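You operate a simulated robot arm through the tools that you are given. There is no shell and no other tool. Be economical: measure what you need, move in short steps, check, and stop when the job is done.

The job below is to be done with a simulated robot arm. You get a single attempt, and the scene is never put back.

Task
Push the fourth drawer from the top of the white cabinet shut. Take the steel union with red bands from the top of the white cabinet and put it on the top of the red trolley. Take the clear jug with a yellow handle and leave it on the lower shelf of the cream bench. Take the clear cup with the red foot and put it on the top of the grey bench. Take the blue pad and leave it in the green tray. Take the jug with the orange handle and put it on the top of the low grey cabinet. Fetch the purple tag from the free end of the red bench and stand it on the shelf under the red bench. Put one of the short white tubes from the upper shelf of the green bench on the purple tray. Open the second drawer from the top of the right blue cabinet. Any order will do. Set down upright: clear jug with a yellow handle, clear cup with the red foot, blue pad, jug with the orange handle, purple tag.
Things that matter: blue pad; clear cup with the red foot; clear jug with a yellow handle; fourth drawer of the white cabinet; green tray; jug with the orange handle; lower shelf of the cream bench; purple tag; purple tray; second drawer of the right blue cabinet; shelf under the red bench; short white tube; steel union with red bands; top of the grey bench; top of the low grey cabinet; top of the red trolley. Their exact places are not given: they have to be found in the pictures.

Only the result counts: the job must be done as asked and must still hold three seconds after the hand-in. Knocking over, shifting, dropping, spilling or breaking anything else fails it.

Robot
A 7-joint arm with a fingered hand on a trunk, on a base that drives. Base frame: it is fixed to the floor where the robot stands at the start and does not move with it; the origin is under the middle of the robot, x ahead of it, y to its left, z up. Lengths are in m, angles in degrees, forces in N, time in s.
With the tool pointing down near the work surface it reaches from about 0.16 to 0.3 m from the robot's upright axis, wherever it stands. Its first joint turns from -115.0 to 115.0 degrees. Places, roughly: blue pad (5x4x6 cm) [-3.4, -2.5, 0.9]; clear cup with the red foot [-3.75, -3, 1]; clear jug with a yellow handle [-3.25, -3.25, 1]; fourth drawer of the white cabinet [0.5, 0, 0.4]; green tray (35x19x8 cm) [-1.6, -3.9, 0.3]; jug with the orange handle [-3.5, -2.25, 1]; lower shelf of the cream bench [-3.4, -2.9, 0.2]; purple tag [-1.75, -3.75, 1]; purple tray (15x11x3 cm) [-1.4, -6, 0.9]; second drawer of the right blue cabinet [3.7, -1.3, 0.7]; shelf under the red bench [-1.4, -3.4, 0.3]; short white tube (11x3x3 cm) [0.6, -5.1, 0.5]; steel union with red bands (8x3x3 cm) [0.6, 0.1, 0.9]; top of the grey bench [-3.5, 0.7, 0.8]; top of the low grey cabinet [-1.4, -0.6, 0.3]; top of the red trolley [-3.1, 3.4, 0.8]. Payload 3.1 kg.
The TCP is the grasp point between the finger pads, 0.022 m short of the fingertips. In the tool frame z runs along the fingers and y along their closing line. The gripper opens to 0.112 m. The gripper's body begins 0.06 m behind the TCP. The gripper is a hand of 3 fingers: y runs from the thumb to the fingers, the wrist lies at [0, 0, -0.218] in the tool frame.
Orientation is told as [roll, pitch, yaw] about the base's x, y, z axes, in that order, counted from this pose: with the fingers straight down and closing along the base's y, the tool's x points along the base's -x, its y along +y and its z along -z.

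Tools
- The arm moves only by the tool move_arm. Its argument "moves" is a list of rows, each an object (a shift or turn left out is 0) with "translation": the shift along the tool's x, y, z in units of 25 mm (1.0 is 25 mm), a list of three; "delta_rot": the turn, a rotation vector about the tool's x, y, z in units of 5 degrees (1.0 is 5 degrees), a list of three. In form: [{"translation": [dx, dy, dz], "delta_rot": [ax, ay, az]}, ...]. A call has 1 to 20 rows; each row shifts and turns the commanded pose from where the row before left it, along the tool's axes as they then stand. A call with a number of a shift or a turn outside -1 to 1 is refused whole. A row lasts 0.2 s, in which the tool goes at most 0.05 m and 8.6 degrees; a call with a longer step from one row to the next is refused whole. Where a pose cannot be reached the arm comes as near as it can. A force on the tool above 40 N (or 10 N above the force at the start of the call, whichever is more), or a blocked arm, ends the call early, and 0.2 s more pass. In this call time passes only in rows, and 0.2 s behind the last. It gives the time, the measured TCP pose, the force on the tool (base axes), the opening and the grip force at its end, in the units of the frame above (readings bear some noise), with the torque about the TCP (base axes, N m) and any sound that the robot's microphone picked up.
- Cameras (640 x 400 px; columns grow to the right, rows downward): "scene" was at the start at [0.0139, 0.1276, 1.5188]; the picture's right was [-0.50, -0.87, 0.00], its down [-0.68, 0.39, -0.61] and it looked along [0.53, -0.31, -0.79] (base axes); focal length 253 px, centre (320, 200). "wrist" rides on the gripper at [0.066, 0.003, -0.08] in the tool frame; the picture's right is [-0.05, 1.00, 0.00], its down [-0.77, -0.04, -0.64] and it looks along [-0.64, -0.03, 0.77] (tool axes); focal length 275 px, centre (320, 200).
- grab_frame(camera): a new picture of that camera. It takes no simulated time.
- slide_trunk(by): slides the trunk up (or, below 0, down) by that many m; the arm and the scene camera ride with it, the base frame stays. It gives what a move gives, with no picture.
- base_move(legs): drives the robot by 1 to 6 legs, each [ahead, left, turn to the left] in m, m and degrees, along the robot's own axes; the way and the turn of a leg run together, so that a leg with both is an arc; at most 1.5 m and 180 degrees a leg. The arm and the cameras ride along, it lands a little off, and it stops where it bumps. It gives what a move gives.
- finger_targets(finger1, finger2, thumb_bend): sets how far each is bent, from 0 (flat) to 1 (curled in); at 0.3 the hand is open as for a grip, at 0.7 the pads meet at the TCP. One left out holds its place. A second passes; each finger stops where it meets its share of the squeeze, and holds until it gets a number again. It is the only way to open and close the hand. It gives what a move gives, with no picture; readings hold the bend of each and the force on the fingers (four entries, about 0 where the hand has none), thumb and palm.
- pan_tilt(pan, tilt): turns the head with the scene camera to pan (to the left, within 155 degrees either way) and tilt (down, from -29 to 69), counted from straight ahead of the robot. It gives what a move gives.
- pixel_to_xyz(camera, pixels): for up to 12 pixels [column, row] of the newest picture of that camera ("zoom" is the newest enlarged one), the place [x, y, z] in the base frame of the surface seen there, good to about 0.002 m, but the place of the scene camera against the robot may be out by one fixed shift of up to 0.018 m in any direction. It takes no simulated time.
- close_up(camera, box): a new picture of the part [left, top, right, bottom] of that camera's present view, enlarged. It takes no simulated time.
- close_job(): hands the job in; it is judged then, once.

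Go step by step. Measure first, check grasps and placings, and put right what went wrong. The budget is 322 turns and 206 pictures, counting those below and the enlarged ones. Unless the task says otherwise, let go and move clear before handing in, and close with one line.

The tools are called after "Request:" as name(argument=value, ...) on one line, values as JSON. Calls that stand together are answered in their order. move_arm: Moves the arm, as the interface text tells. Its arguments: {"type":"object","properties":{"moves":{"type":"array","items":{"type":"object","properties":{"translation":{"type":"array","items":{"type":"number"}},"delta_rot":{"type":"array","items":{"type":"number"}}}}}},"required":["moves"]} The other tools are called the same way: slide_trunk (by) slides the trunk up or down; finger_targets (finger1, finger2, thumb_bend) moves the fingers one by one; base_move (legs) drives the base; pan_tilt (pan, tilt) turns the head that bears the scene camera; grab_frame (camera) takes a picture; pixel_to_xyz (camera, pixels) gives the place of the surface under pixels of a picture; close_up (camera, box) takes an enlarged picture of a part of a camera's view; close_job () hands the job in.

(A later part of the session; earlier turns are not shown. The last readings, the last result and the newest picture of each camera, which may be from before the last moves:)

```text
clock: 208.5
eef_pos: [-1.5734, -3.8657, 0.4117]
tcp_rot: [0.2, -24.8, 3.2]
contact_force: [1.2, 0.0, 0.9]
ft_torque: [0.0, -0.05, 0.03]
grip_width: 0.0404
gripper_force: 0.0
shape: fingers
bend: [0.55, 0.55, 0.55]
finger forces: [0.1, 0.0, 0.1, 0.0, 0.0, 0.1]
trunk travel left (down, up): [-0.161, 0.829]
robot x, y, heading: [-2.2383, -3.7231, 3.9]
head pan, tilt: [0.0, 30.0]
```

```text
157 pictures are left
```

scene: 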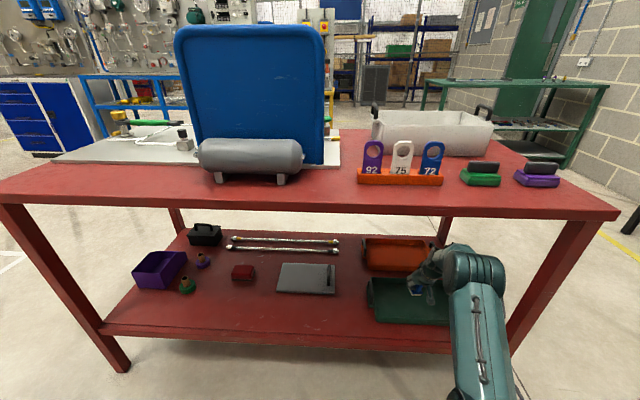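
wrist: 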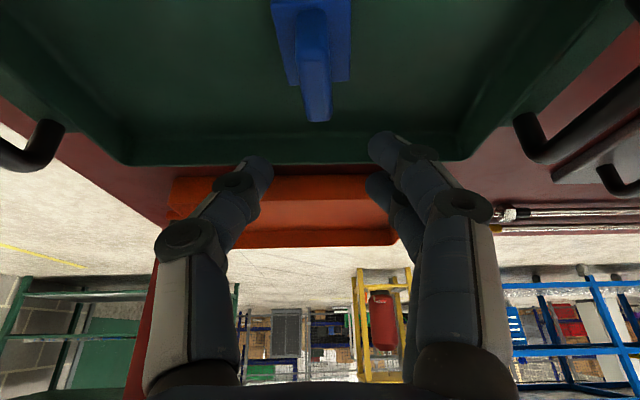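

The pad stands in the tray. I'll back out, rise, and look closely at the purple tag.

Request:
base_move(legs=[[-0.45, 0, 0]])

Request:
slide_trunk(by=0.4)

Request:
slide_trunk(by=0.4)

Request:
pan_tilt(pan=0, tilt=35)

Request:
grab_frame(camera="scene")

```text
clock: 211.1
eef_pos: [-2.0105, -3.8958, 0.41]
tcp_rot: [0.1, -25.0, 2.9]
contact_force: [-0.5, -0.6, 0.2]
ft_torque: [0.01, -0.01, -0.03]
grip_width: 0.0405
gripper_force: 0.2
shape: fingers
bend: [0.55, 0.55, 0.55]
finger forces: [0.0, 0.0, 0.1, 0.0, 0.0, 0.0]
trunk travel left (down, up): [-0.161, 0.829]
robot x, y, heading: [-2.6685, -3.7472, 3.3]
head pan, tilt: [0.0, 30.0]
```

```text
clock: 214.9
eef_pos: [-2.009, -3.8968, 0.8098]
tcp_rot: [0.2, -24.9, 2.9]
contact_force: [-0.7, 0.7, -0.7]
ft_torque: [0.04, 0.01, -0.02]
grip_width: 0.0402
gripper_force: 0.0
shape: fingers
bend: [0.55, 0.55, 0.55]
finger forces: [0.1, 0.1, 0.1, 0.1, 0.0, 0.0]
trunk travel left (down, up): [-0.561, 0.429]
robot x, y, heading: [-2.672, -3.7468, 3.4]
head pan, tilt: [0.0, 30.0]
```

```text
clock: 218.8
eef_pos: [-2.0094, -3.8964, 1.2099]
tcp_rot: [0.2, -25.0, 2.8]
contact_force: [0.1, -0.1, 0.5]
ft_torque: [-0.03, 0.01, -0.02]
grip_width: 0.0405
gripper_force: 0.0
shape: fingers
bend: [0.55, 0.55, 0.55]
finger forces: [0.0, 0.0, 0.1, 0.0, 0.0, 0.1]
trunk travel left (down, up): [-0.961, 0.029]
robot x, y, heading: [-2.669, -3.7511, 3.5]
head pan, tilt: [0.0, 30.0]
```

```text
clock: 219.4
eef_pos: [-2.0083, -3.8963, 1.2106]
tcp_rot: [0.2, -25.0, 3.0]
contact_force: [0.1, -0.4, -0.2]
ft_torque: [0.02, 0.0, -0.01]
grip_width: 0.0404
gripper_force: 0.1
shape: fingers
bend: [0.55, 0.55, 0.55]
finger forces: [0.0, 0.1, 0.0, 0.1, 0.0, 0.0]
trunk travel left (down, up): [-0.961, 0.029]
robot x, y, heading: [-2.6728, -3.7454, 3.3]
head pan, tilt: [0.0, 35.0]
```

```text
156 pictures are left
```

scene: 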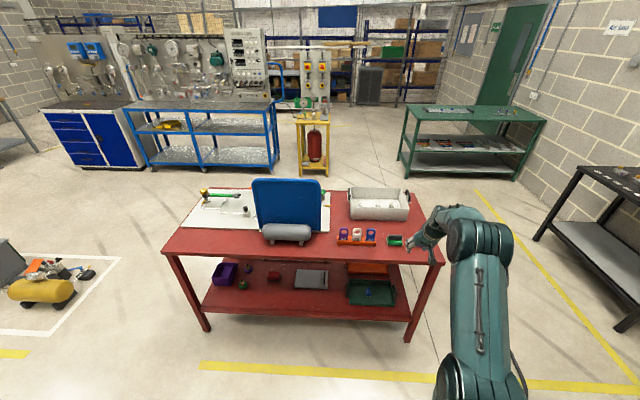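

I'll bring the wrist camera near the rack to see the tag's shape and gaps.

Request:
base_move(legs=[[0.0, 0.145, 0], [0.27, 0, 0]])

Request:
grab_frame(camera="wrist")

Request:
close_up(camera="scene", box=[290, 220, 450, 320])

```text
clock: 222.3
eef_pos: [-1.7567, -3.7333, 1.2116]
tcp_rot: [0.3, -25.0, 3.3]
contact_force: [0.7, -1.0, 0.1]
ft_torque: [0.03, 0.0, -0.02]
grip_width: 0.0405
gripper_force: 0.0
shape: fingers
bend: [0.55, 0.55, 0.55]
finger forces: [0.0, 0.0, 0.0, 0.0, 0.0, 0.1]
trunk travel left (down, up): [-0.961, 0.029]
robot x, y, heading: [-2.4192, -3.5916, 3.8]
head pan, tilt: [0.0, 35.0]
```

```text
155 pictures are left
```

wrist: 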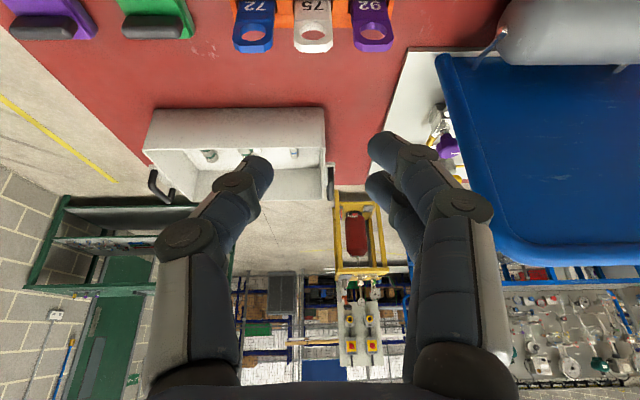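

```text
4.00 times, centred on (370, 270) of scene
```

zoom: 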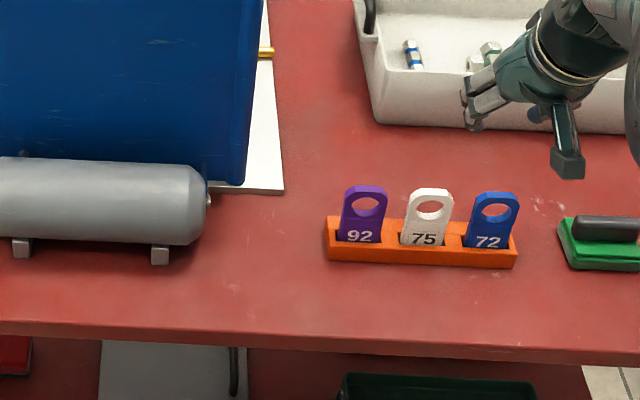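

Request:
close_up(camera="wrist", box=[220, 0, 420, 65])

Request:
pixel_to_xyz(camera="wrist", pixels=[[358, 38], [390, 38], [373, 48], [332, 38], [297, 38], [372, 6], [350, 5], [313, 49], [385, 8], [362, 8]])

Request:
pixel_to_xyz(camera="scene", pixels=[[343, 237], [349, 238], [346, 240], [345, 249], [376, 251], [355, 252], [342, 218], [381, 300], [400, 295], [330, 310], [350, 316]])

```text
3.20 times, centred on (320, 32) of wrist
```

zoom: 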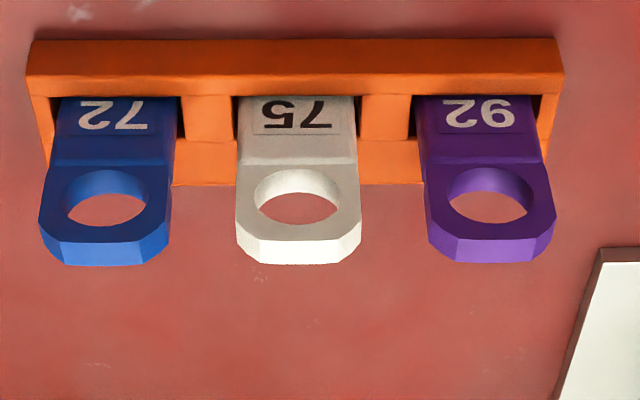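

```text
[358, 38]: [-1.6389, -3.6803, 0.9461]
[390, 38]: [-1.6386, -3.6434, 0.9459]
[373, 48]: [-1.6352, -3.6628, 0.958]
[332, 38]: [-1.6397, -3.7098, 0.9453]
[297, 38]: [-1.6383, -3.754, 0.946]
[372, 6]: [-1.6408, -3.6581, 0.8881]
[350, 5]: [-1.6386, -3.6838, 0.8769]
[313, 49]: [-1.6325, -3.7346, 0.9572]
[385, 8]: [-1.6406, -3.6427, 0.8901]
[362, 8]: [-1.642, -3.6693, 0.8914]
```

```text
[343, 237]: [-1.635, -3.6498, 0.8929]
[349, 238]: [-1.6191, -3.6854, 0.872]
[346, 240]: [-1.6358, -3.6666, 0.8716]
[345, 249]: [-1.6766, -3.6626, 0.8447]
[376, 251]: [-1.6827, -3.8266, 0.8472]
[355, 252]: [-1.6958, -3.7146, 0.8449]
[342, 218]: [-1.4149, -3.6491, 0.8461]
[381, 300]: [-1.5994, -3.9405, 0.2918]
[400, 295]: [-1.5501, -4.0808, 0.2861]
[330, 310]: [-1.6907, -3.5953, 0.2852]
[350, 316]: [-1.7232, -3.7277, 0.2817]
```

The tag is ~4 cm wide (y −3.684…−3.641), thin in x at about −1.633, with its top at z 0.958. I'll grip it across its thickness, so I'll straighten the hand and yaw it to −90°.

Request:
pixel_to_xyz(camera="wrist", pixels=[[440, 65], [500, 100], [450, 75], [500, 60], [520, 160], [560, 30], [500, 35]])

Request:
move_arm(moves=[{"delta_rot": [0, 1, 0]}, {"delta_rot": [0, 1, 0]}, {"delta_rot": [0, 1, 0]}, {"delta_rot": [0, 1, 0]}, {"delta_rot": [0, 1, 0]}])

Request:
move_arm(moves=[{"delta_rot": [0, 0, 1]}, {"delta_rot": [0, 0, 1]}, {"delta_rot": [0, 0, 1]}, {"delta_rot": [0, 0, 1]}, {"delta_rot": [0, 0, 1]}, {"delta_rot": [0, 0, 1]}, {"delta_rot": [0, 0, 1]}, {"delta_rot": [0, 0, 1]}, {"delta_rot": [0, 0, 1]}, {"delta_rot": [0, 0, 1]}, {"delta_rot": [0, 0, 1]}, {"delta_rot": [0, 0, 1]}, {"delta_rot": [0, 0, 1]}, {"delta_rot": [0, 0, 1]}, {"delta_rot": [0, 0, 1]}, {"delta_rot": [0, 0, 1]}, {"delta_rot": [0, 0, 1]}, {"delta_rot": [0, 0, 1]}, {"delta_rot": [0, 0, 0.6]}])

Request:
grab_frame(camera="wrist")

```text
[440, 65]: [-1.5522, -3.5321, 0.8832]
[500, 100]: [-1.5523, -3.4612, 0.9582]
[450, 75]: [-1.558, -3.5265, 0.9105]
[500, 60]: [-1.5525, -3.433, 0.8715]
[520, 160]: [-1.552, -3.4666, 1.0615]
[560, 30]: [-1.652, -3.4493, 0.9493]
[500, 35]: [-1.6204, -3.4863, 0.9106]
```

```text
clock: 223.5
eef_pos: [-1.7665, -3.7314, 1.2108]
tcp_rot: [0.2, -2.3, 3.3]
contact_force: [0.6, -0.5, -0.8]
ft_torque: [-0.02, -0.04, -0.03]
grip_width: 0.0403
gripper_force: 0.0
shape: fingers
bend: [0.55, 0.55, 0.55]
finger forces: [0.0, 0.0, 0.0, 0.0, 0.0, 0.0]
out of reach, approached as far as the arm can: row 5
trunk travel left (down, up): [-0.961, 0.029]
robot x, y, heading: [-2.4192, -3.589, 3.7]
head pan, tilt: [0.0, 35.0]
```

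```text
clock: 227.5
eef_pos: [-1.7735, -3.7293, 1.21]
tcp_rot: [0.1, 0.2, -89.7]
contact_force: [-0.2, 0.6, 0.4]
ft_torque: [0.05, 0.01, 0.02]
grip_width: 0.0403
gripper_force: 0.0
shape: fingers
bend: [0.55, 0.55, 0.55]
finger forces: [0.0, 0.0, 0.0, 0.0, 0.0, 0.1]
out of reach, approached as far as the arm can: row 1
trunk travel left (down, up): [-0.961, 0.029]
robot x, y, heading: [-2.4185, -3.5896, 4.0]
head pan, tilt: [0.0, 35.0]
```

```text
152 pictures are left
```

wrist: 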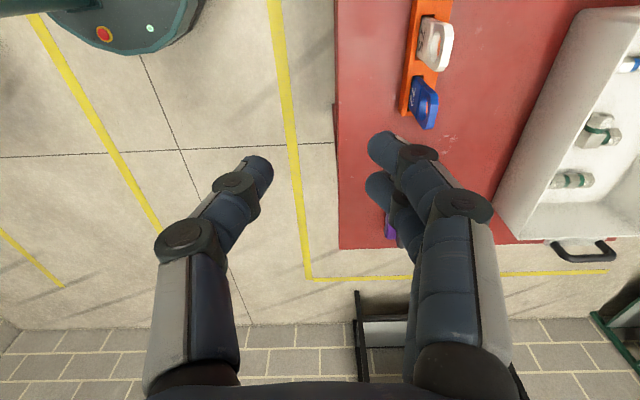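

The hand is vertical at yaw −90°. I'll retract slightly, then drive over the tag.

Request:
move_arm(moves=[{"translation": [0, -1, 0]}, {"translation": [0, -1, 0]}])

Request:
base_move(legs=[[0.193, 0.055, 0]])

Request:
slide_trunk(by=-0.15)

Request:
grab_frame(camera="wrist")

```text
clock: 228.1
eef_pos: [-1.8248, -3.7302, 1.2134]
tcp_rot: [0.2, 0.2, -89.5]
contact_force: [-0.2, -0.6, 0.2]
ft_torque: [0.0, 0.0, 0.0]
grip_width: 0.0405
gripper_force: 0.0
shape: fingers
bend: [0.55, 0.55, 0.55]
finger forces: [0.1, 0.0, 0.0, 0.0, 0.0, 0.0]
trunk travel left (down, up): [-0.961, 0.029]
robot x, y, heading: [-2.4179, -3.5921, 3.7]
head pan, tilt: [0.0, 35.0]
```

```text
clock: 229.7
eef_pos: [-1.6347, -3.6635, 1.2125]
tcp_rot: [0.0, 0.2, -89.7]
contact_force: [0.7, 0.2, -0.1]
ft_torque: [0.0, -0.03, 0.01]
grip_width: 0.0404
gripper_force: 0.0
shape: fingers
bend: [0.55, 0.55, 0.55]
finger forces: [0.0, 0.0, 0.0, 0.0, 0.0, 0.0]
trunk travel left (down, up): [-0.961, 0.029]
robot x, y, heading: [-2.2292, -3.5233, 3.7]
head pan, tilt: [0.0, 35.0]
```

```text
clock: 231.4
eef_pos: [-1.6342, -3.6638, 1.0609]
tcp_rot: [0.0, 0.3, -89.7]
contact_force: [0.3, -0.1, 0.7]
ft_torque: [0.04, 0.0, -0.01]
grip_width: 0.0405
gripper_force: 0.0
shape: fingers
bend: [0.55, 0.55, 0.55]
finger forces: [0.1, 0.0, 0.0, 0.0, 0.0, 0.0]
trunk travel left (down, up): [-0.811, 0.179]
robot x, y, heading: [-2.2284, -3.5247, 3.7]
head pan, tilt: [0.0, 35.0]
```

```text
151 pictures are left
```

wrist: 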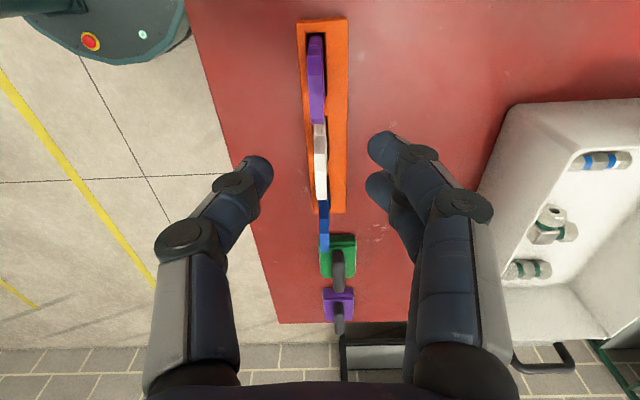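

Request:
pixel_to_xyz(camera="wrist", pixels=[[316, 115], [318, 85], [316, 60], [310, 110], [323, 110], [340, 70], [305, 70], [316, 42]])

Request:
close_up(camera="wrist", box=[270, 10, 380, 140])

```text
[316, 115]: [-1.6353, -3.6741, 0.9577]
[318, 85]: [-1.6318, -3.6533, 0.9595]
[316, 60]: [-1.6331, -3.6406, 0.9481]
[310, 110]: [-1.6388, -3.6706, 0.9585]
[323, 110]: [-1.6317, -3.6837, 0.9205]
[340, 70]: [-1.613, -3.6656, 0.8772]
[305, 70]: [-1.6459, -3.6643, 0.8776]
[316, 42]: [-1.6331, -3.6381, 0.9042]
```

```text
3.08 times, centred on (325, 75) of wrist
```

zoom: 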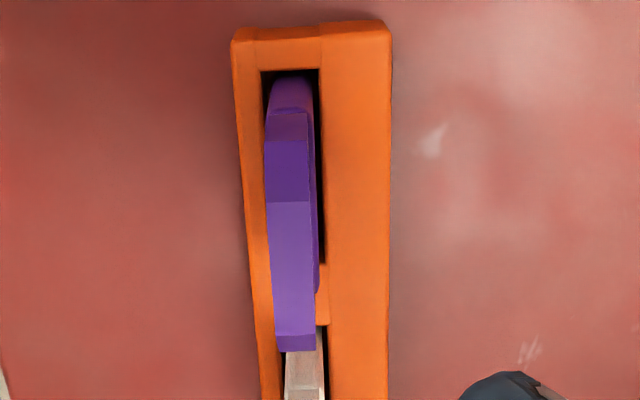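

The tag is ~1 cm thick and centred. I'll lower to z≈0.909, below its hole and just above the rack, and grip.

Request:
move_arm(moves=[{"translation": [0, 0, 1]}, {"translation": [0, 0, 1]}, {"translation": [0, 0, 1]}, {"translation": [0, 0, 1]}, {"translation": [0, 0, 1]}, {"translation": [0, 0, 0.6]}, {"translation": [0, 0, 0.45]}])

Request:
grab_frame(camera="wrist")

```text
clock: 233.0
eef_pos: [-1.6317, -3.6628, 0.9102]
tcp_rot: [-0.1, 0.3, -89.8]
contact_force: [0.4, -0.9, 0.7]
ft_torque: [0.02, -0.02, -0.02]
grip_width: 0.0405
gripper_force: 0.0
shape: fingers
bend: [0.55, 0.55, 0.55]
finger forces: [0.1, 0.0, 0.0, 0.0, 0.1, 0.0]
trunk travel left (down, up): [-0.811, 0.179]
robot x, y, heading: [-2.2322, -3.5229, 3.4]
head pan, tilt: [0.0, 35.0]
```

```text
149 pictures are left
```

wrist: 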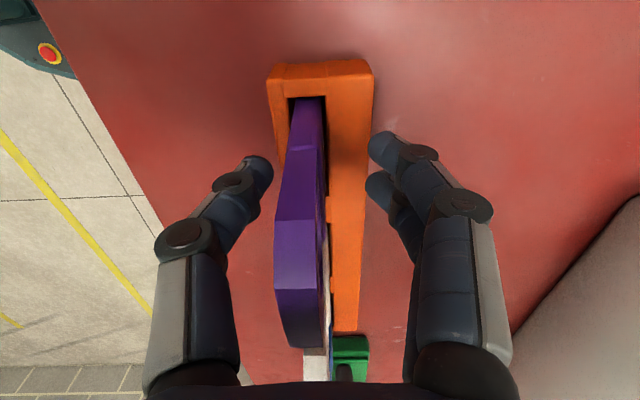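

Request:
finger_targets(finger1=0.8, finger2=0.8, thumb_bend=0.8)

Request:
grab_frame(camera="wrist")

```text
clock: 234.0
eef_pos: [-1.633, -3.6625, 0.91]
tcp_rot: [0.0, 0.2, -89.8]
contact_force: [-2.7, 0.2, -2.0]
ft_torque: [0.01, 0.18, -0.01]
grip_width: 0.0082
gripper_force: 17.3
shape: fingers
bend: [0.75, 0.75, 0.69]
finger forces: [8.0, 8.2, 0.0, 0.0, 19.0, 0.0]
trunk travel left (down, up): [-0.811, 0.179]
robot x, y, heading: [-2.23, -3.5204, 4.1]
head pan, tilt: [0.0, 35.0]
```

```text
148 pictures are left
```

wrist: 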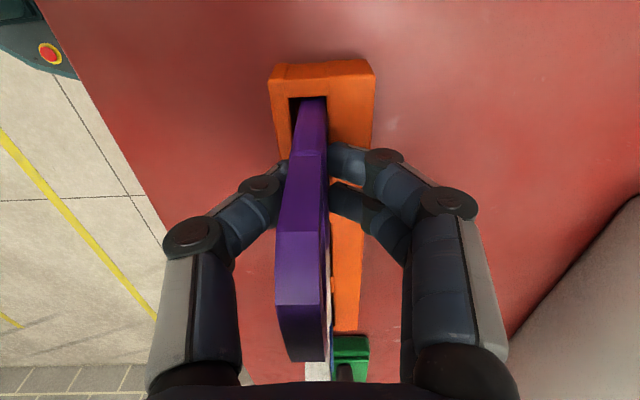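

Gripped at 8 mm. I'll lift straight up.

Request:
move_arm(moves=[{"translation": [0, 0, -0.5]}, {"translation": [0, 0, -0.5]}, {"translation": [0, 0, -1]}, {"translation": [0, 0, -1]}, {"translation": [0, 0, -1]}, {"translation": [0, 0, -1]}])

Request:
grab_frame(camera="wrist")

```text
clock: 235.4
eef_pos: [-1.6353, -3.6638, 1.0353]
tcp_rot: [0.0, 0.2, -89.9]
contact_force: [-0.2, 0.7, -0.1]
ft_torque: [0.02, 0.0, -0.01]
grip_width: 0.0078
gripper_force: 18.8
shape: fingers
bend: [0.76, 0.76, 0.69]
finger forces: [9.2, 9.2, 0.0, 0.0, 18.5, 0.0]
trunk travel left (down, up): [-0.811, 0.179]
robot x, y, heading: [-2.2312, -3.5264, 3.6]
head pan, tilt: [0.0, 35.0]
```

```text
147 pictures are left
```

wrist: 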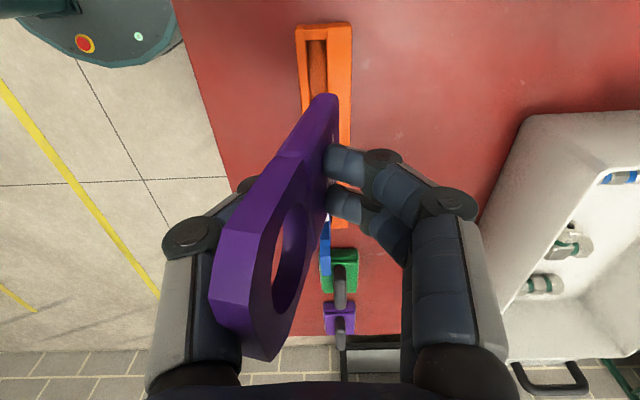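

The tag tilted in the grip as it left the slot, with its top leaning to −x. I'll measure how much.

Request:
pixel_to_xyz(camera="wrist", pixels=[[331, 110], [332, 125], [318, 200], [275, 330], [262, 345], [255, 240], [300, 160], [225, 275], [322, 97], [316, 190]])

Request:
close_up(camera="wrist", box=[180, 70, 400, 370])

```text
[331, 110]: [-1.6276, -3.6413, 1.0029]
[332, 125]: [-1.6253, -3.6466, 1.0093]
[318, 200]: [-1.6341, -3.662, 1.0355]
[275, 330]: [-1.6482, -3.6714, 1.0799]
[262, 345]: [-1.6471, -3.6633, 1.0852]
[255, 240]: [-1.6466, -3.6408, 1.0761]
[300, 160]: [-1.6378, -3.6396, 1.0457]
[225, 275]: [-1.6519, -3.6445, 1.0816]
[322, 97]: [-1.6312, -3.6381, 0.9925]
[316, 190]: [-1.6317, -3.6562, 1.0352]
```

```text
1.33 times, centred on (290, 220) of wrist
```

zoom: 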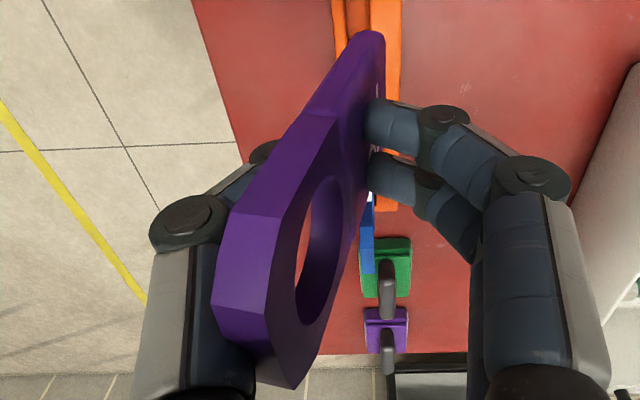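

The tag leans about 12°. If I spin the hand 175°, the correcting tilt leans the wrist back toward the robot, which suits the space under the bench. I'll back off first and then spin.

Request:
base_move(legs=[[-0.35, 0, 0]])

Request:
move_arm(moves=[{"delta_rot": [0, 0, -1]}, {"delta_rot": [0, 0, -1]}, {"delta_rot": [0, 0, -1]}, {"delta_rot": [0, 0, -1]}, {"delta_rot": [0, 0, -1]}, {"delta_rot": [0, 0, -1]}, {"delta_rot": [0, 0, -1]}, {"delta_rot": [0, 0, -1]}, {"delta_rot": [0, 0, -1]}, {"delta_rot": [0, 0, -1]}, {"delta_rot": [0, 0, -1]}, {"delta_rot": [0, 0, -1]}, {"delta_rot": [0, 0, -1]}, {"delta_rot": [0, 0, -1]}, {"delta_rot": [0, 0, -1]}, {"delta_rot": [0, 0, -1]}, {"delta_rot": [0, 0, -1]}, {"delta_rot": [0, 0, -1]}, {"delta_rot": [0, 0, -1]}, {"delta_rot": [0, 0, -1]}])

Request:
move_arm(moves=[{"delta_rot": [0, 0, -1]}, {"delta_rot": [0, 0, -1]}, {"delta_rot": [0, 0, -1]}, {"delta_rot": [0, 0, -1]}, {"delta_rot": [0, 0, -1]}, {"delta_rot": [0, 0, -1]}, {"delta_rot": [0, 0, -1]}, {"delta_rot": [0, 0, -1]}, {"delta_rot": [0, 0, -1]}, {"delta_rot": [0, 0, -1]}, {"delta_rot": [0, 0, -1]}, {"delta_rot": [0, 0, -1]}, {"delta_rot": [0, 0, -1]}])

```text
clock: 237.7
eef_pos: [-1.9795, -3.6816, 1.0351]
tcp_rot: [0.0, 0.2, -89.4]
contact_force: [-0.4, 0.4, 0.2]
ft_torque: [0.01, -0.03, 0.0]
grip_width: 0.0075
gripper_force: 18.6
shape: fingers
bend: [0.76, 0.76, 0.69]
finger forces: [9.2, 9.2, 0.0, 0.0, 18.5, 0.0]
trunk travel left (down, up): [-0.811, 0.179]
robot x, y, heading: [-2.5743, -3.5491, 4.2]
head pan, tilt: [0.0, 35.0]
```

```text
clock: 241.9
eef_pos: [-1.981, -3.6822, 1.0345]
tcp_rot: [0.2, 0.0, 10.7]
contact_force: [-0.5, -1.0, 0.5]
ft_torque: [-0.01, 0.01, -0.02]
grip_width: 0.0076
gripper_force: 18.5
shape: fingers
bend: [0.76, 0.76, 0.68]
finger forces: [9.3, 9.4, 0.0, 0.1, 18.6, 0.0]
trunk travel left (down, up): [-0.811, 0.179]
robot x, y, heading: [-2.578, -3.5445, 4.5]
head pan, tilt: [0.0, 35.0]
```

```text
clock: 244.7
eef_pos: [-1.9802, -3.6844, 1.035]
tcp_rot: [0.0, -0.3, 75.6]
contact_force: [-0.1, -0.6, -0.4]
ft_torque: [0.04, 0.03, 0.01]
grip_width: 0.0079
gripper_force: 18.2
shape: fingers
bend: [0.76, 0.76, 0.68]
finger forces: [9.1, 9.3, 0.1, 0.1, 18.5, 0.1]
trunk travel left (down, up): [-0.811, 0.179]
robot x, y, heading: [-2.5759, -3.547, 4.1]
head pan, tilt: [0.0, 35.0]
```

Now I'll apply the 12° correction about tool x and check that the tag is vertical.

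Request:
move_arm(moves=[{"delta_rot": [0.8, 0, 0]}, {"delta_rot": [0.8, 0, 0]}, {"delta_rot": [0.8, 0, 0]}])

Request:
grab_frame(camera="wrist")

Request:
pixel_to_xyz(camera="wrist", pixels=[[331, 110], [332, 125], [334, 140], [318, 200], [316, 220], [275, 330], [262, 345], [290, 310], [305, 275], [225, 275]])

Request:
close_up(camera="scene", box=[360, 150, 560, 300])

```text
clock: 245.5
eef_pos: [-1.9809, -3.6826, 1.0346]
tcp_rot: [-11.9, -0.2, 75.7]
contact_force: [-0.3, -0.1, -0.6]
ft_torque: [0.02, -0.01, -0.02]
grip_width: 0.0076
gripper_force: 18.5
shape: fingers
bend: [0.76, 0.76, 0.68]
finger forces: [9.2, 9.2, 0.0, 0.0, 18.4, 0.0]
trunk travel left (down, up): [-0.811, 0.179]
robot x, y, heading: [-2.5749, -3.5496, 4.2]
head pan, tilt: [0.0, 35.0]
```

```text
145 pictures are left
```

wrist: 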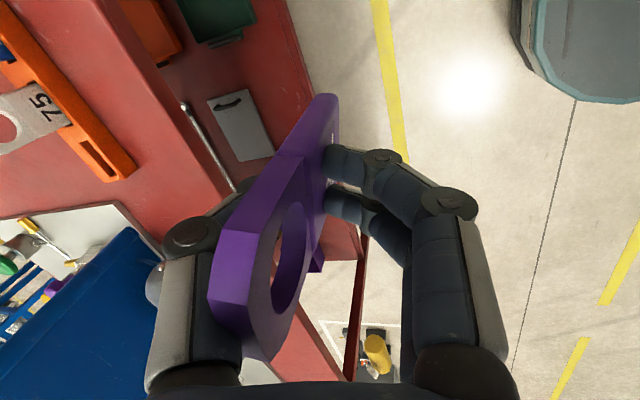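

```text
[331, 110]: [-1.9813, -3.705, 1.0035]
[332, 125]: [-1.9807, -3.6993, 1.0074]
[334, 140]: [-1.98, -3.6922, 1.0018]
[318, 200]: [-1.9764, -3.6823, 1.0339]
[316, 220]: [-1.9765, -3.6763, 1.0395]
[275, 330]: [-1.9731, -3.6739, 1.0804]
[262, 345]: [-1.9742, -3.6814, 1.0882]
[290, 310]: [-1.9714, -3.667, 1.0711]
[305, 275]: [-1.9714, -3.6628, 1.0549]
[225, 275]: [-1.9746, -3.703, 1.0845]
```

```text
2.67 times, centred on (460, 225) of scene
```

zoom: 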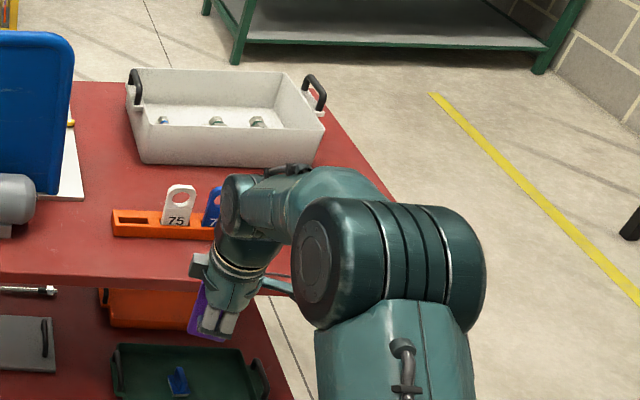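

The tag face is vertical to about 1°. I'll lower beside the bench and look at the shelf for a free spot.

Request:
slide_trunk(by=-0.4)

Request:
slide_trunk(by=-0.2)

Request:
grab_frame(camera="scene")

```text
clock: 249.3
eef_pos: [-1.9798, -3.6819, 0.6342]
tcp_rot: [-11.9, -0.2, 75.6]
contact_force: [0.4, -0.4, -0.4]
ft_torque: [0.02, -0.02, 0.02]
grip_width: 0.0077
gripper_force: 18.0
shape: fingers
bend: [0.76, 0.76, 0.68]
finger forces: [9.2, 9.2, 0.0, 0.0, 18.5, 0.0]
trunk travel left (down, up): [-0.411, 0.579]
robot x, y, heading: [-2.5741, -3.5455, 4.2]
head pan, tilt: [0.0, 35.0]
```

```text
clock: 251.5
eef_pos: [-1.9796, -3.6832, 0.4345]
tcp_rot: [-11.9, -0.1, 75.6]
contact_force: [-0.2, -0.5, -0.4]
ft_torque: [-0.02, 0.0, 0.0]
grip_width: 0.0074
gripper_force: 18.6
shape: fingers
bend: [0.76, 0.76, 0.68]
finger forces: [9.2, 9.3, 0.0, 0.0, 18.3, 0.0]
trunk travel left (down, up): [-0.211, 0.779]
robot x, y, heading: [-2.5771, -3.5489, 4.2]
head pan, tilt: [0.0, 35.0]
```

```text
143 pictures are left
```

scene: 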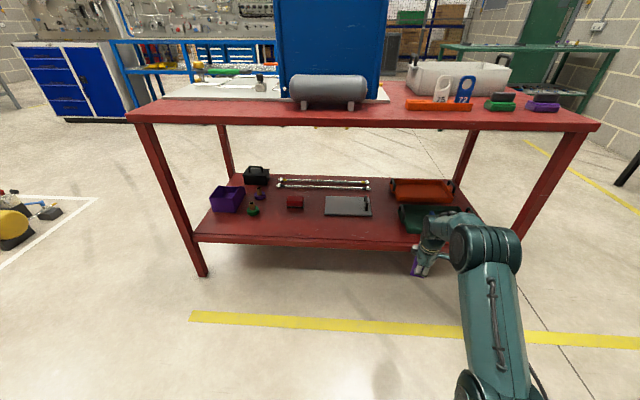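

Request:
pixel_to_xyz(camera="scene", pixels=[[327, 215], [370, 215], [348, 225], [348, 233], [310, 225], [290, 207], [480, 228], [505, 240], [385, 225], [350, 126], [295, 230], [340, 122]])

Request:
close_up(camera="scene", box=[240, 100, 530, 290])

```text
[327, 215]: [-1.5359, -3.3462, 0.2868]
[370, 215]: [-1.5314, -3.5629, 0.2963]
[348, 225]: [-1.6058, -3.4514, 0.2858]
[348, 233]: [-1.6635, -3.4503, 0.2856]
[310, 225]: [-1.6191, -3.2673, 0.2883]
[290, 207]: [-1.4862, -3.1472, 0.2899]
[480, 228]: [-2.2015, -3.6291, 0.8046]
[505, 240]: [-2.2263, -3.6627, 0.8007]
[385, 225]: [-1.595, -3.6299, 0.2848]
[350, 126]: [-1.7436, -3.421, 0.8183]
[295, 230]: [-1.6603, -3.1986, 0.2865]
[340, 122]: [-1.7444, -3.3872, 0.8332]
```

```text
2.11 times, centred on (385, 195) of scene
```

zoom: 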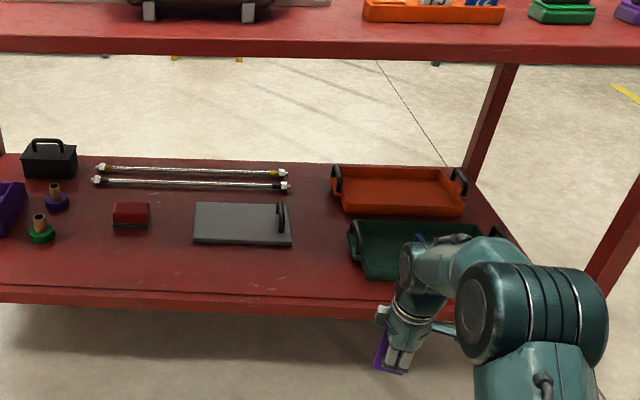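

A free strip lies in front of the grey plate at about (−1.65, −3.45), shelf z≈0.288. I'll drive the tag in over it.

Request:
base_move(legs=[[0, 0.208, 0], [0.345, 0, 0]])

Request:
grab_frame(camera="wrist")

Request:
grab_frame(camera="scene")

```text
clock: 255.0
eef_pos: [-1.6539, -3.4523, 0.4344]
tcp_rot: [-11.8, -0.2, 75.1]
contact_force: [-0.2, -0.3, -0.9]
ft_torque: [0.01, -0.02, 0.01]
grip_width: 0.0077
gripper_force: 18.4
shape: fingers
bend: [0.76, 0.76, 0.68]
finger forces: [9.2, 9.2, 0.1, 0.0, 18.3, 0.0]
trunk travel left (down, up): [-0.211, 0.779]
robot x, y, heading: [-2.2477, -3.3129, 3.6]
head pan, tilt: [0.0, 35.0]
```

```text
141 pictures are left
```

wrist: 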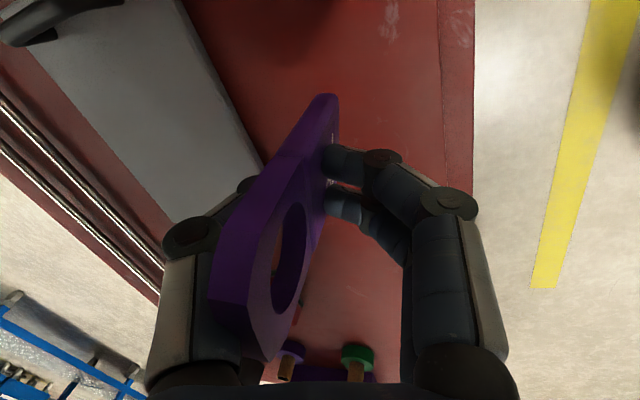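

```text
140 pictures are left
```

scene: 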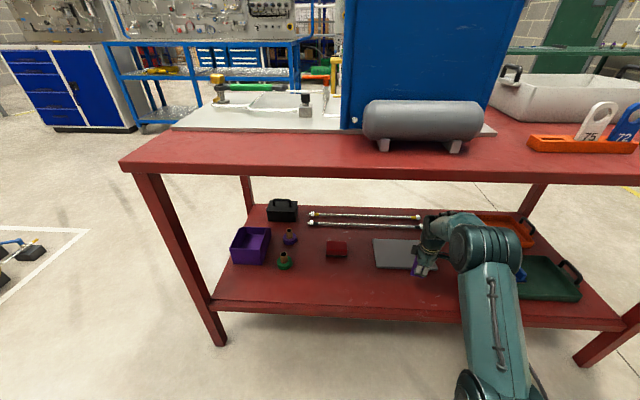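

Request:
pixel_to_xyz(camera="wrist", pixels=[[225, 90], [255, 155], [300, 60], [440, 100], [200, 100], [205, 60]])

Request:
slide_trunk(by=-0.06)

Request:
grab_frame(camera="wrist")

```text
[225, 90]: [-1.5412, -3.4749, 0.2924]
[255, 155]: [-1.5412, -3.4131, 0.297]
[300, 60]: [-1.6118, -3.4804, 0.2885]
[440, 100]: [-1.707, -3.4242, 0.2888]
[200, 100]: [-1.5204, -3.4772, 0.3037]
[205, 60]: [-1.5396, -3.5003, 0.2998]
```

```text
clock: 256.0
eef_pos: [-1.6535, -3.454, 0.3748]
tcp_rot: [-11.9, -0.3, 75.2]
contact_force: [0.1, 0.7, -0.7]
ft_torque: [-0.02, 0.01, -0.01]
grip_width: 0.0077
gripper_force: 18.4
shape: fingers
bend: [0.76, 0.76, 0.68]
finger forces: [9.2, 9.2, 0.0, 0.1, 18.4, 0.0]
trunk travel left (down, up): [-0.151, 0.839]
robot x, y, heading: [-2.2446, -3.3138, 3.5]
head pan, tilt: [0.0, 35.0]
```

```text
139 pictures are left
```

wrist: 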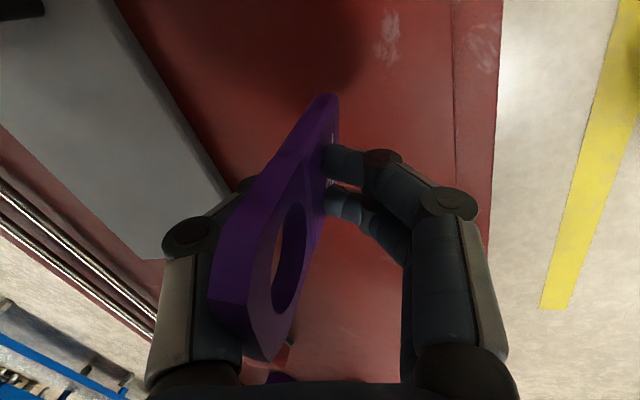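

Request:
move_arm(moves=[{"translation": [0, 0.05, 0.23]}, {"translation": [0, 0.05, 0.23]}])

Request:
move_arm(moves=[{"translation": [0, 0.025, 0.117]}, {"translation": [0, 0.025, 0.117]}])

Request:
move_arm(moves=[{"translation": [0, 0.025, 0.117]}])

```text
clock: 256.6
eef_pos: [-1.654, -3.454, 0.3623]
tcp_rot: [-11.9, -0.2, 75.1]
contact_force: [0.0, 0.0, -0.3]
ft_torque: [-0.02, 0.02, -0.05]
grip_width: 0.0074
gripper_force: 18.3
shape: fingers
bend: [0.76, 0.76, 0.68]
finger forces: [9.2, 9.2, 0.0, 0.0, 18.4, 0.0]
trunk travel left (down, up): [-0.151, 0.839]
robot x, y, heading: [-2.2499, -3.3142, 3.5]
head pan, tilt: [0.0, 35.0]
```

```text
clock: 257.2
eef_pos: [-1.6528, -3.454, 0.3572]
tcp_rot: [-11.9, -0.2, 75.2]
contact_force: [-0.3, 0.4, -0.9]
ft_torque: [-0.02, -0.02, 0.01]
grip_width: 0.0076
gripper_force: 18.7
shape: fingers
bend: [0.76, 0.76, 0.68]
finger forces: [9.2, 9.1, 0.1, 0.1, 18.3, 0.0]
trunk travel left (down, up): [-0.151, 0.839]
robot x, y, heading: [-2.2488, -3.3127, 3.3]
head pan, tilt: [0.0, 35.0]
```

```text
clock: 257.6
eef_pos: [-1.6548, -3.4542, 0.3538]
tcp_rot: [-11.9, -0.3, 75.0]
contact_force: [0.5, 0.4, -0.3]
ft_torque: [0.01, 0.02, 0.0]
grip_width: 0.0078
gripper_force: 18.6
shape: fingers
bend: [0.76, 0.76, 0.68]
finger forces: [9.2, 9.1, 0.0, 0.0, 18.4, 0.0]
trunk travel left (down, up): [-0.151, 0.839]
robot x, y, heading: [-2.2455, -3.3145, 3.7]
head pan, tilt: [0.0, 35.0]
```

Request:
move_arm(moves=[{"translation": [0, 0.025, 0.117]}])

Request:
move_arm(moves=[{"translation": [0, 0.025, 0.117]}])

Request:
grab_frame(camera="wrist")

Request:
close_up(camera="scene", box=[370, 210, 500, 310])

```text
clock: 258.0
eef_pos: [-1.6535, -3.4548, 0.3512]
tcp_rot: [-12.1, -0.1, 75.1]
contact_force: [0.3, -0.3, -0.7]
ft_torque: [0.03, 0.0, -0.01]
grip_width: 0.0075
gripper_force: 18.6
shape: fingers
bend: [0.76, 0.76, 0.68]
finger forces: [9.3, 9.1, 0.0, 0.0, 18.4, 0.1]
trunk travel left (down, up): [-0.151, 0.839]
robot x, y, heading: [-2.2485, -3.3119, 3.7]
head pan, tilt: [0.0, 35.0]
```

```text
clock: 258.4
eef_pos: [-1.6539, -3.4546, 0.3475]
tcp_rot: [-11.9, -0.2, 75.2]
contact_force: [0.8, -0.4, -0.6]
ft_torque: [-0.03, -0.01, -0.02]
grip_width: 0.0077
gripper_force: 18.2
shape: fingers
bend: [0.76, 0.76, 0.68]
finger forces: [9.2, 9.1, 0.0, 0.1, 18.4, 0.0]
trunk travel left (down, up): [-0.151, 0.839]
robot x, y, heading: [-2.2462, -3.3127, 3.5]
head pan, tilt: [0.0, 35.0]
```

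```text
138 pictures are left
```

wrist: 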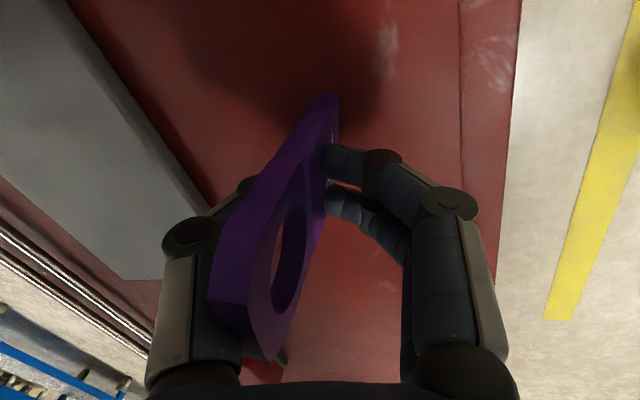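

```text
4.00 times, centred on (435, 260) of scene
```

zoom: 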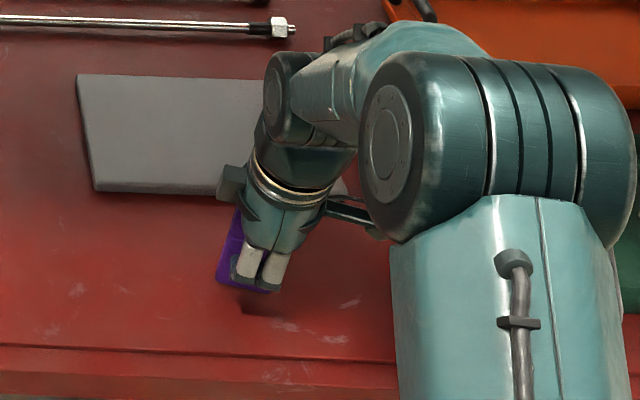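

Request:
move_arm(moves=[{"translation": [0, 0.025, 0.117]}, {"translation": [0, 0.025, 0.117]}])

Request:
move_arm(moves=[{"translation": [0, 0.025, 0.117]}])

Request:
move_arm(moves=[{"translation": [0, 0.025, 0.117]}])

```text
clock: 259.0
eef_pos: [-1.6525, -3.4538, 0.3422]
tcp_rot: [-12.0, -0.2, 75.1]
contact_force: [-0.1, 0.3, 0.4]
ft_torque: [-0.01, 0.01, -0.01]
grip_width: 0.0076
gripper_force: 18.4
shape: fingers
bend: [0.76, 0.76, 0.68]
finger forces: [9.2, 9.2, 0.0, 0.0, 18.4, 0.1]
trunk travel left (down, up): [-0.151, 0.839]
robot x, y, heading: [-2.2487, -3.3154, 3.7]
head pan, tilt: [0.0, 35.0]
```

```text
clock: 259.4
eef_pos: [-1.6538, -3.4528, 0.3376]
tcp_rot: [-12.0, -0.2, 75.3]
contact_force: [-0.4, 1.4, 4.1]
ft_torque: [-0.04, -0.03, 0.03]
grip_width: 0.0079
gripper_force: 19.5
shape: fingers
bend: [0.77, 0.77, 0.68]
finger forces: [10.1, 9.5, 0.0, 0.0, 19.0, 0.0]
trunk travel left (down, up): [-0.151, 0.839]
robot x, y, heading: [-2.2504, -3.3139, 3.8]
head pan, tilt: [0.0, 35.0]
```

```text
clock: 259.8
eef_pos: [-1.653, -3.4539, 0.339]
tcp_rot: [-12.2, -0.2, 75.2]
contact_force: [-2.0, 3.1, 13.8]
ft_torque: [0.0, -0.03, 0.03]
grip_width: 0.0075
gripper_force: 21.4
shape: fingers
bend: [0.77, 0.77, 0.69]
finger forces: [11.2, 11.1, 0.0, 0.0, 19.8, 0.0]
trunk travel left (down, up): [-0.151, 0.839]
robot x, y, heading: [-2.2497, -3.315, 3.8]
head pan, tilt: [0.0, 35.0]
```

Contact at z≈0.338 (14 N). I'll ease off 2 mm and check that the tag is vertical before releasing.

Request:
move_arm(moves=[{"translation": [0, -0.015, -0.08]}])

Request:
grab_frame(camera="wrist")

Request:
pixel_to_xyz(camera="wrist", pixels=[[331, 110], [332, 125], [318, 200], [316, 220], [275, 330], [262, 345], [290, 310], [305, 275], [300, 60], [285, 325]])

```text
clock: 260.2
eef_pos: [-1.6536, -3.4526, 0.3384]
tcp_rot: [-12.0, -0.2, 75.2]
contact_force: [1.5, 1.7, 8.3]
ft_torque: [-0.02, -0.14, 0.02]
grip_width: 0.0077
gripper_force: 18.5
shape: fingers
bend: [0.77, 0.77, 0.68]
finger forces: [9.2, 9.6, 0.0, 0.0, 19.3, 0.0]
trunk travel left (down, up): [-0.151, 0.839]
robot x, y, heading: [-2.2472, -3.3128, 3.6]
head pan, tilt: [0.0, 35.0]
```

```text
136 pictures are left
```

wrist: 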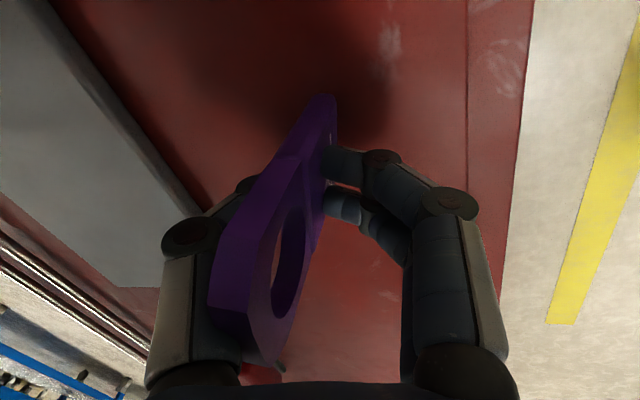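

```text
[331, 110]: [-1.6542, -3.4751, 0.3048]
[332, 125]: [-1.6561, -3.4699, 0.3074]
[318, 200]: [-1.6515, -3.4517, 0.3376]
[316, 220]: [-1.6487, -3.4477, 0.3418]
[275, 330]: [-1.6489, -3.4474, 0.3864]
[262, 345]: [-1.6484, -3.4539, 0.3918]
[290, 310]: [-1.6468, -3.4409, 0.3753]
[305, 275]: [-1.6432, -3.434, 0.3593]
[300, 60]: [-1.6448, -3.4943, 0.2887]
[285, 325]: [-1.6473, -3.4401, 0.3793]
```

It's vertical. I'll release.

Request:
finger_targets(finger1=0.62, finger2=0.62, thumb_bend=0.58)

Request:
grab_frame(camera="wrist")

```text
clock: 261.2
eef_pos: [-1.6532, -3.4534, 0.3377]
tcp_rot: [-11.9, -0.2, 75.1]
contact_force: [0.3, -1.5, 0.1]
ft_torque: [0.03, 0.0, 0.03]
grip_width: 0.0279
gripper_force: 0.1
shape: fingers
bend: [0.62, 0.62, 0.57]
finger forces: [0.0, 0.0, 0.0, 0.0, 0.0, 0.0]
trunk travel left (down, up): [-0.151, 0.839]
robot x, y, heading: [-2.2495, -3.3131, 3.6]
head pan, tilt: [0.0, 35.0]
```

```text
135 pictures are left
```

wrist: 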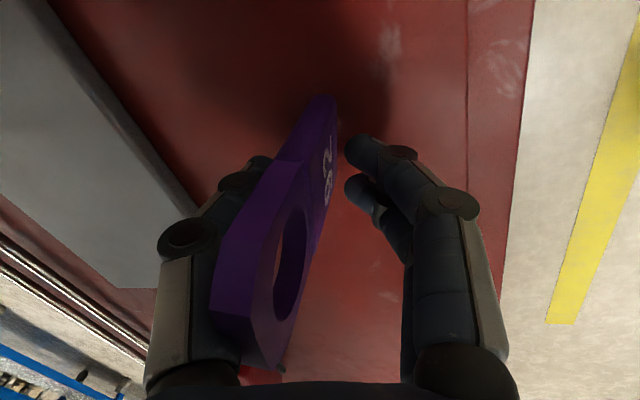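

Request:
finger_targets(finger1=0.48, finger2=0.48, thumb_bend=0.48)

Request:
slide_trunk(by=0.1)

Request:
grab_frame(camera="wrist")

```text
clock: 262.2
eef_pos: [-1.6538, -3.4535, 0.3375]
tcp_rot: [-11.9, -0.1, 75.1]
contact_force: [0.6, -0.1, 0.2]
ft_torque: [0.01, 0.01, -0.03]
grip_width: 0.0599
gripper_force: 0.1
shape: fingers
bend: [0.48, 0.48, 0.48]
finger forces: [0.0, 0.1, 0.1, 0.0, 0.0, 0.1]
trunk travel left (down, up): [-0.151, 0.839]
robot x, y, heading: [-2.2481, -3.315, 3.9]
head pan, tilt: [0.0, 35.0]
```

```text
clock: 263.5
eef_pos: [-1.6531, -3.4533, 0.4368]
tcp_rot: [-11.9, -0.2, 75.1]
contact_force: [0.1, -0.2, -1.4]
ft_torque: [-0.02, 0.0, 0.02]
grip_width: 0.0599
gripper_force: 0.0
shape: fingers
bend: [0.48, 0.48, 0.48]
finger forces: [0.0, 0.0, 0.1, 0.0, 0.0, 0.0]
trunk travel left (down, up): [-0.251, 0.739]
robot x, y, heading: [-2.2494, -3.315, 3.3]
head pan, tilt: [0.0, 35.0]
```

```text
134 pictures are left
```

wrist: 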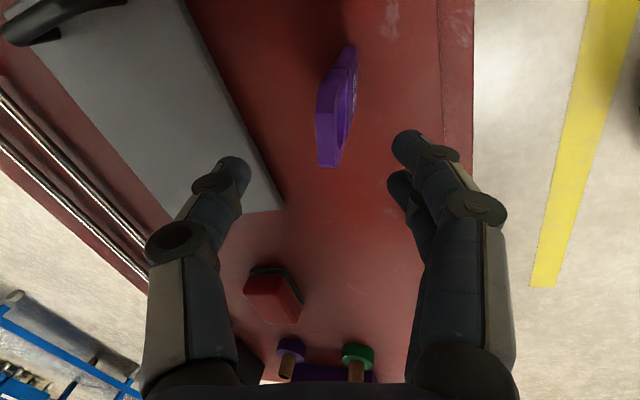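

The tag stands on the shelf. I'll rise a bit more, back out, raise the trunk, and return to the cream bench for the jugs and cup.

Request:
slide_trunk(by=0.05)

Request:
base_move(legs=[[-0.35, 0, 0]])

Request:
slide_trunk(by=0.4)

Request:
slide_trunk(by=0.28)

Request:
grab_frame(camera="scene")

```text
clock: 264.4
eef_pos: [-1.6528, -3.4537, 0.4875]
tcp_rot: [-11.8, -0.3, 75.1]
contact_force: [-0.1, 0.4, -0.5]
ft_torque: [0.03, -0.01, -0.01]
grip_width: 0.0604
gripper_force: 0.1
shape: fingers
bend: [0.48, 0.48, 0.48]
finger forces: [0.0, 0.0, 0.1, 0.0, 0.0, 0.0]
trunk travel left (down, up): [-0.301, 0.689]
robot x, y, heading: [-2.2461, -3.314, 3.6]
head pan, tilt: [0.0, 35.0]
```

```text
clock: 266.7
eef_pos: [-2.0068, -3.4724, 0.4878]
tcp_rot: [-11.9, -0.2, 75.7]
contact_force: [-0.8, 0.2, -0.3]
ft_torque: [-0.02, 0.02, 0.0]
grip_width: 0.0602
gripper_force: 0.0
shape: fingers
bend: [0.48, 0.48, 0.48]
finger forces: [0.0, 0.1, 0.0, 0.0, 0.1, 0.0]
trunk travel left (down, up): [-0.301, 0.689]
robot x, y, heading: [-2.5997, -3.3405, 4.3]
head pan, tilt: [0.0, 35.0]
```

```text
clock: 270.5
eef_pos: [-2.0068, -3.4718, 0.8883]
tcp_rot: [-11.8, -0.1, 75.6]
contact_force: [0.1, -0.1, 0.4]
ft_torque: [-0.02, 0.02, -0.03]
grip_width: 0.0605
gripper_force: 0.1
shape: fingers
bend: [0.48, 0.48, 0.48]
finger forces: [0.0, 0.0, 0.0, 0.0, 0.1, 0.1]
trunk travel left (down, up): [-0.701, 0.289]
robot x, y, heading: [-2.6033, -3.3385, 4.0]
head pan, tilt: [0.0, 35.0]
```

```text
clock: 273.4
eef_pos: [-2.0049, -3.4712, 1.1679]
tcp_rot: [-12.0, -0.3, 75.6]
contact_force: [1.3, -0.5, -0.1]
ft_torque: [-0.02, 0.0, 0.0]
grip_width: 0.06
gripper_force: 0.0
shape: fingers
bend: [0.48, 0.48, 0.48]
finger forces: [0.0, 0.1, 0.1, 0.1, 0.0, 0.0]
trunk travel left (down, up): [-0.981, 0.009]
robot x, y, heading: [-2.6035, -3.3384, 4.2]
head pan, tilt: [0.0, 35.0]
```

```text
133 pictures are left
```

scene: 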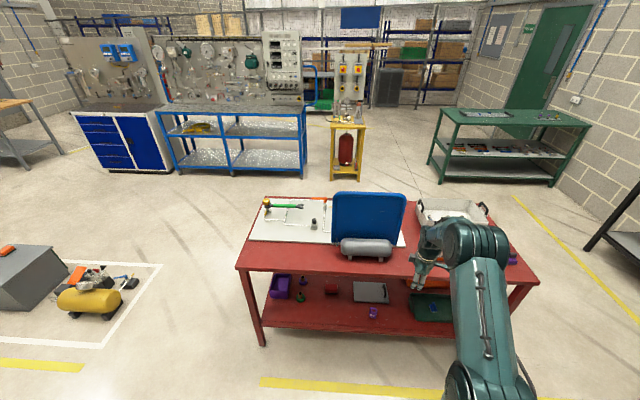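

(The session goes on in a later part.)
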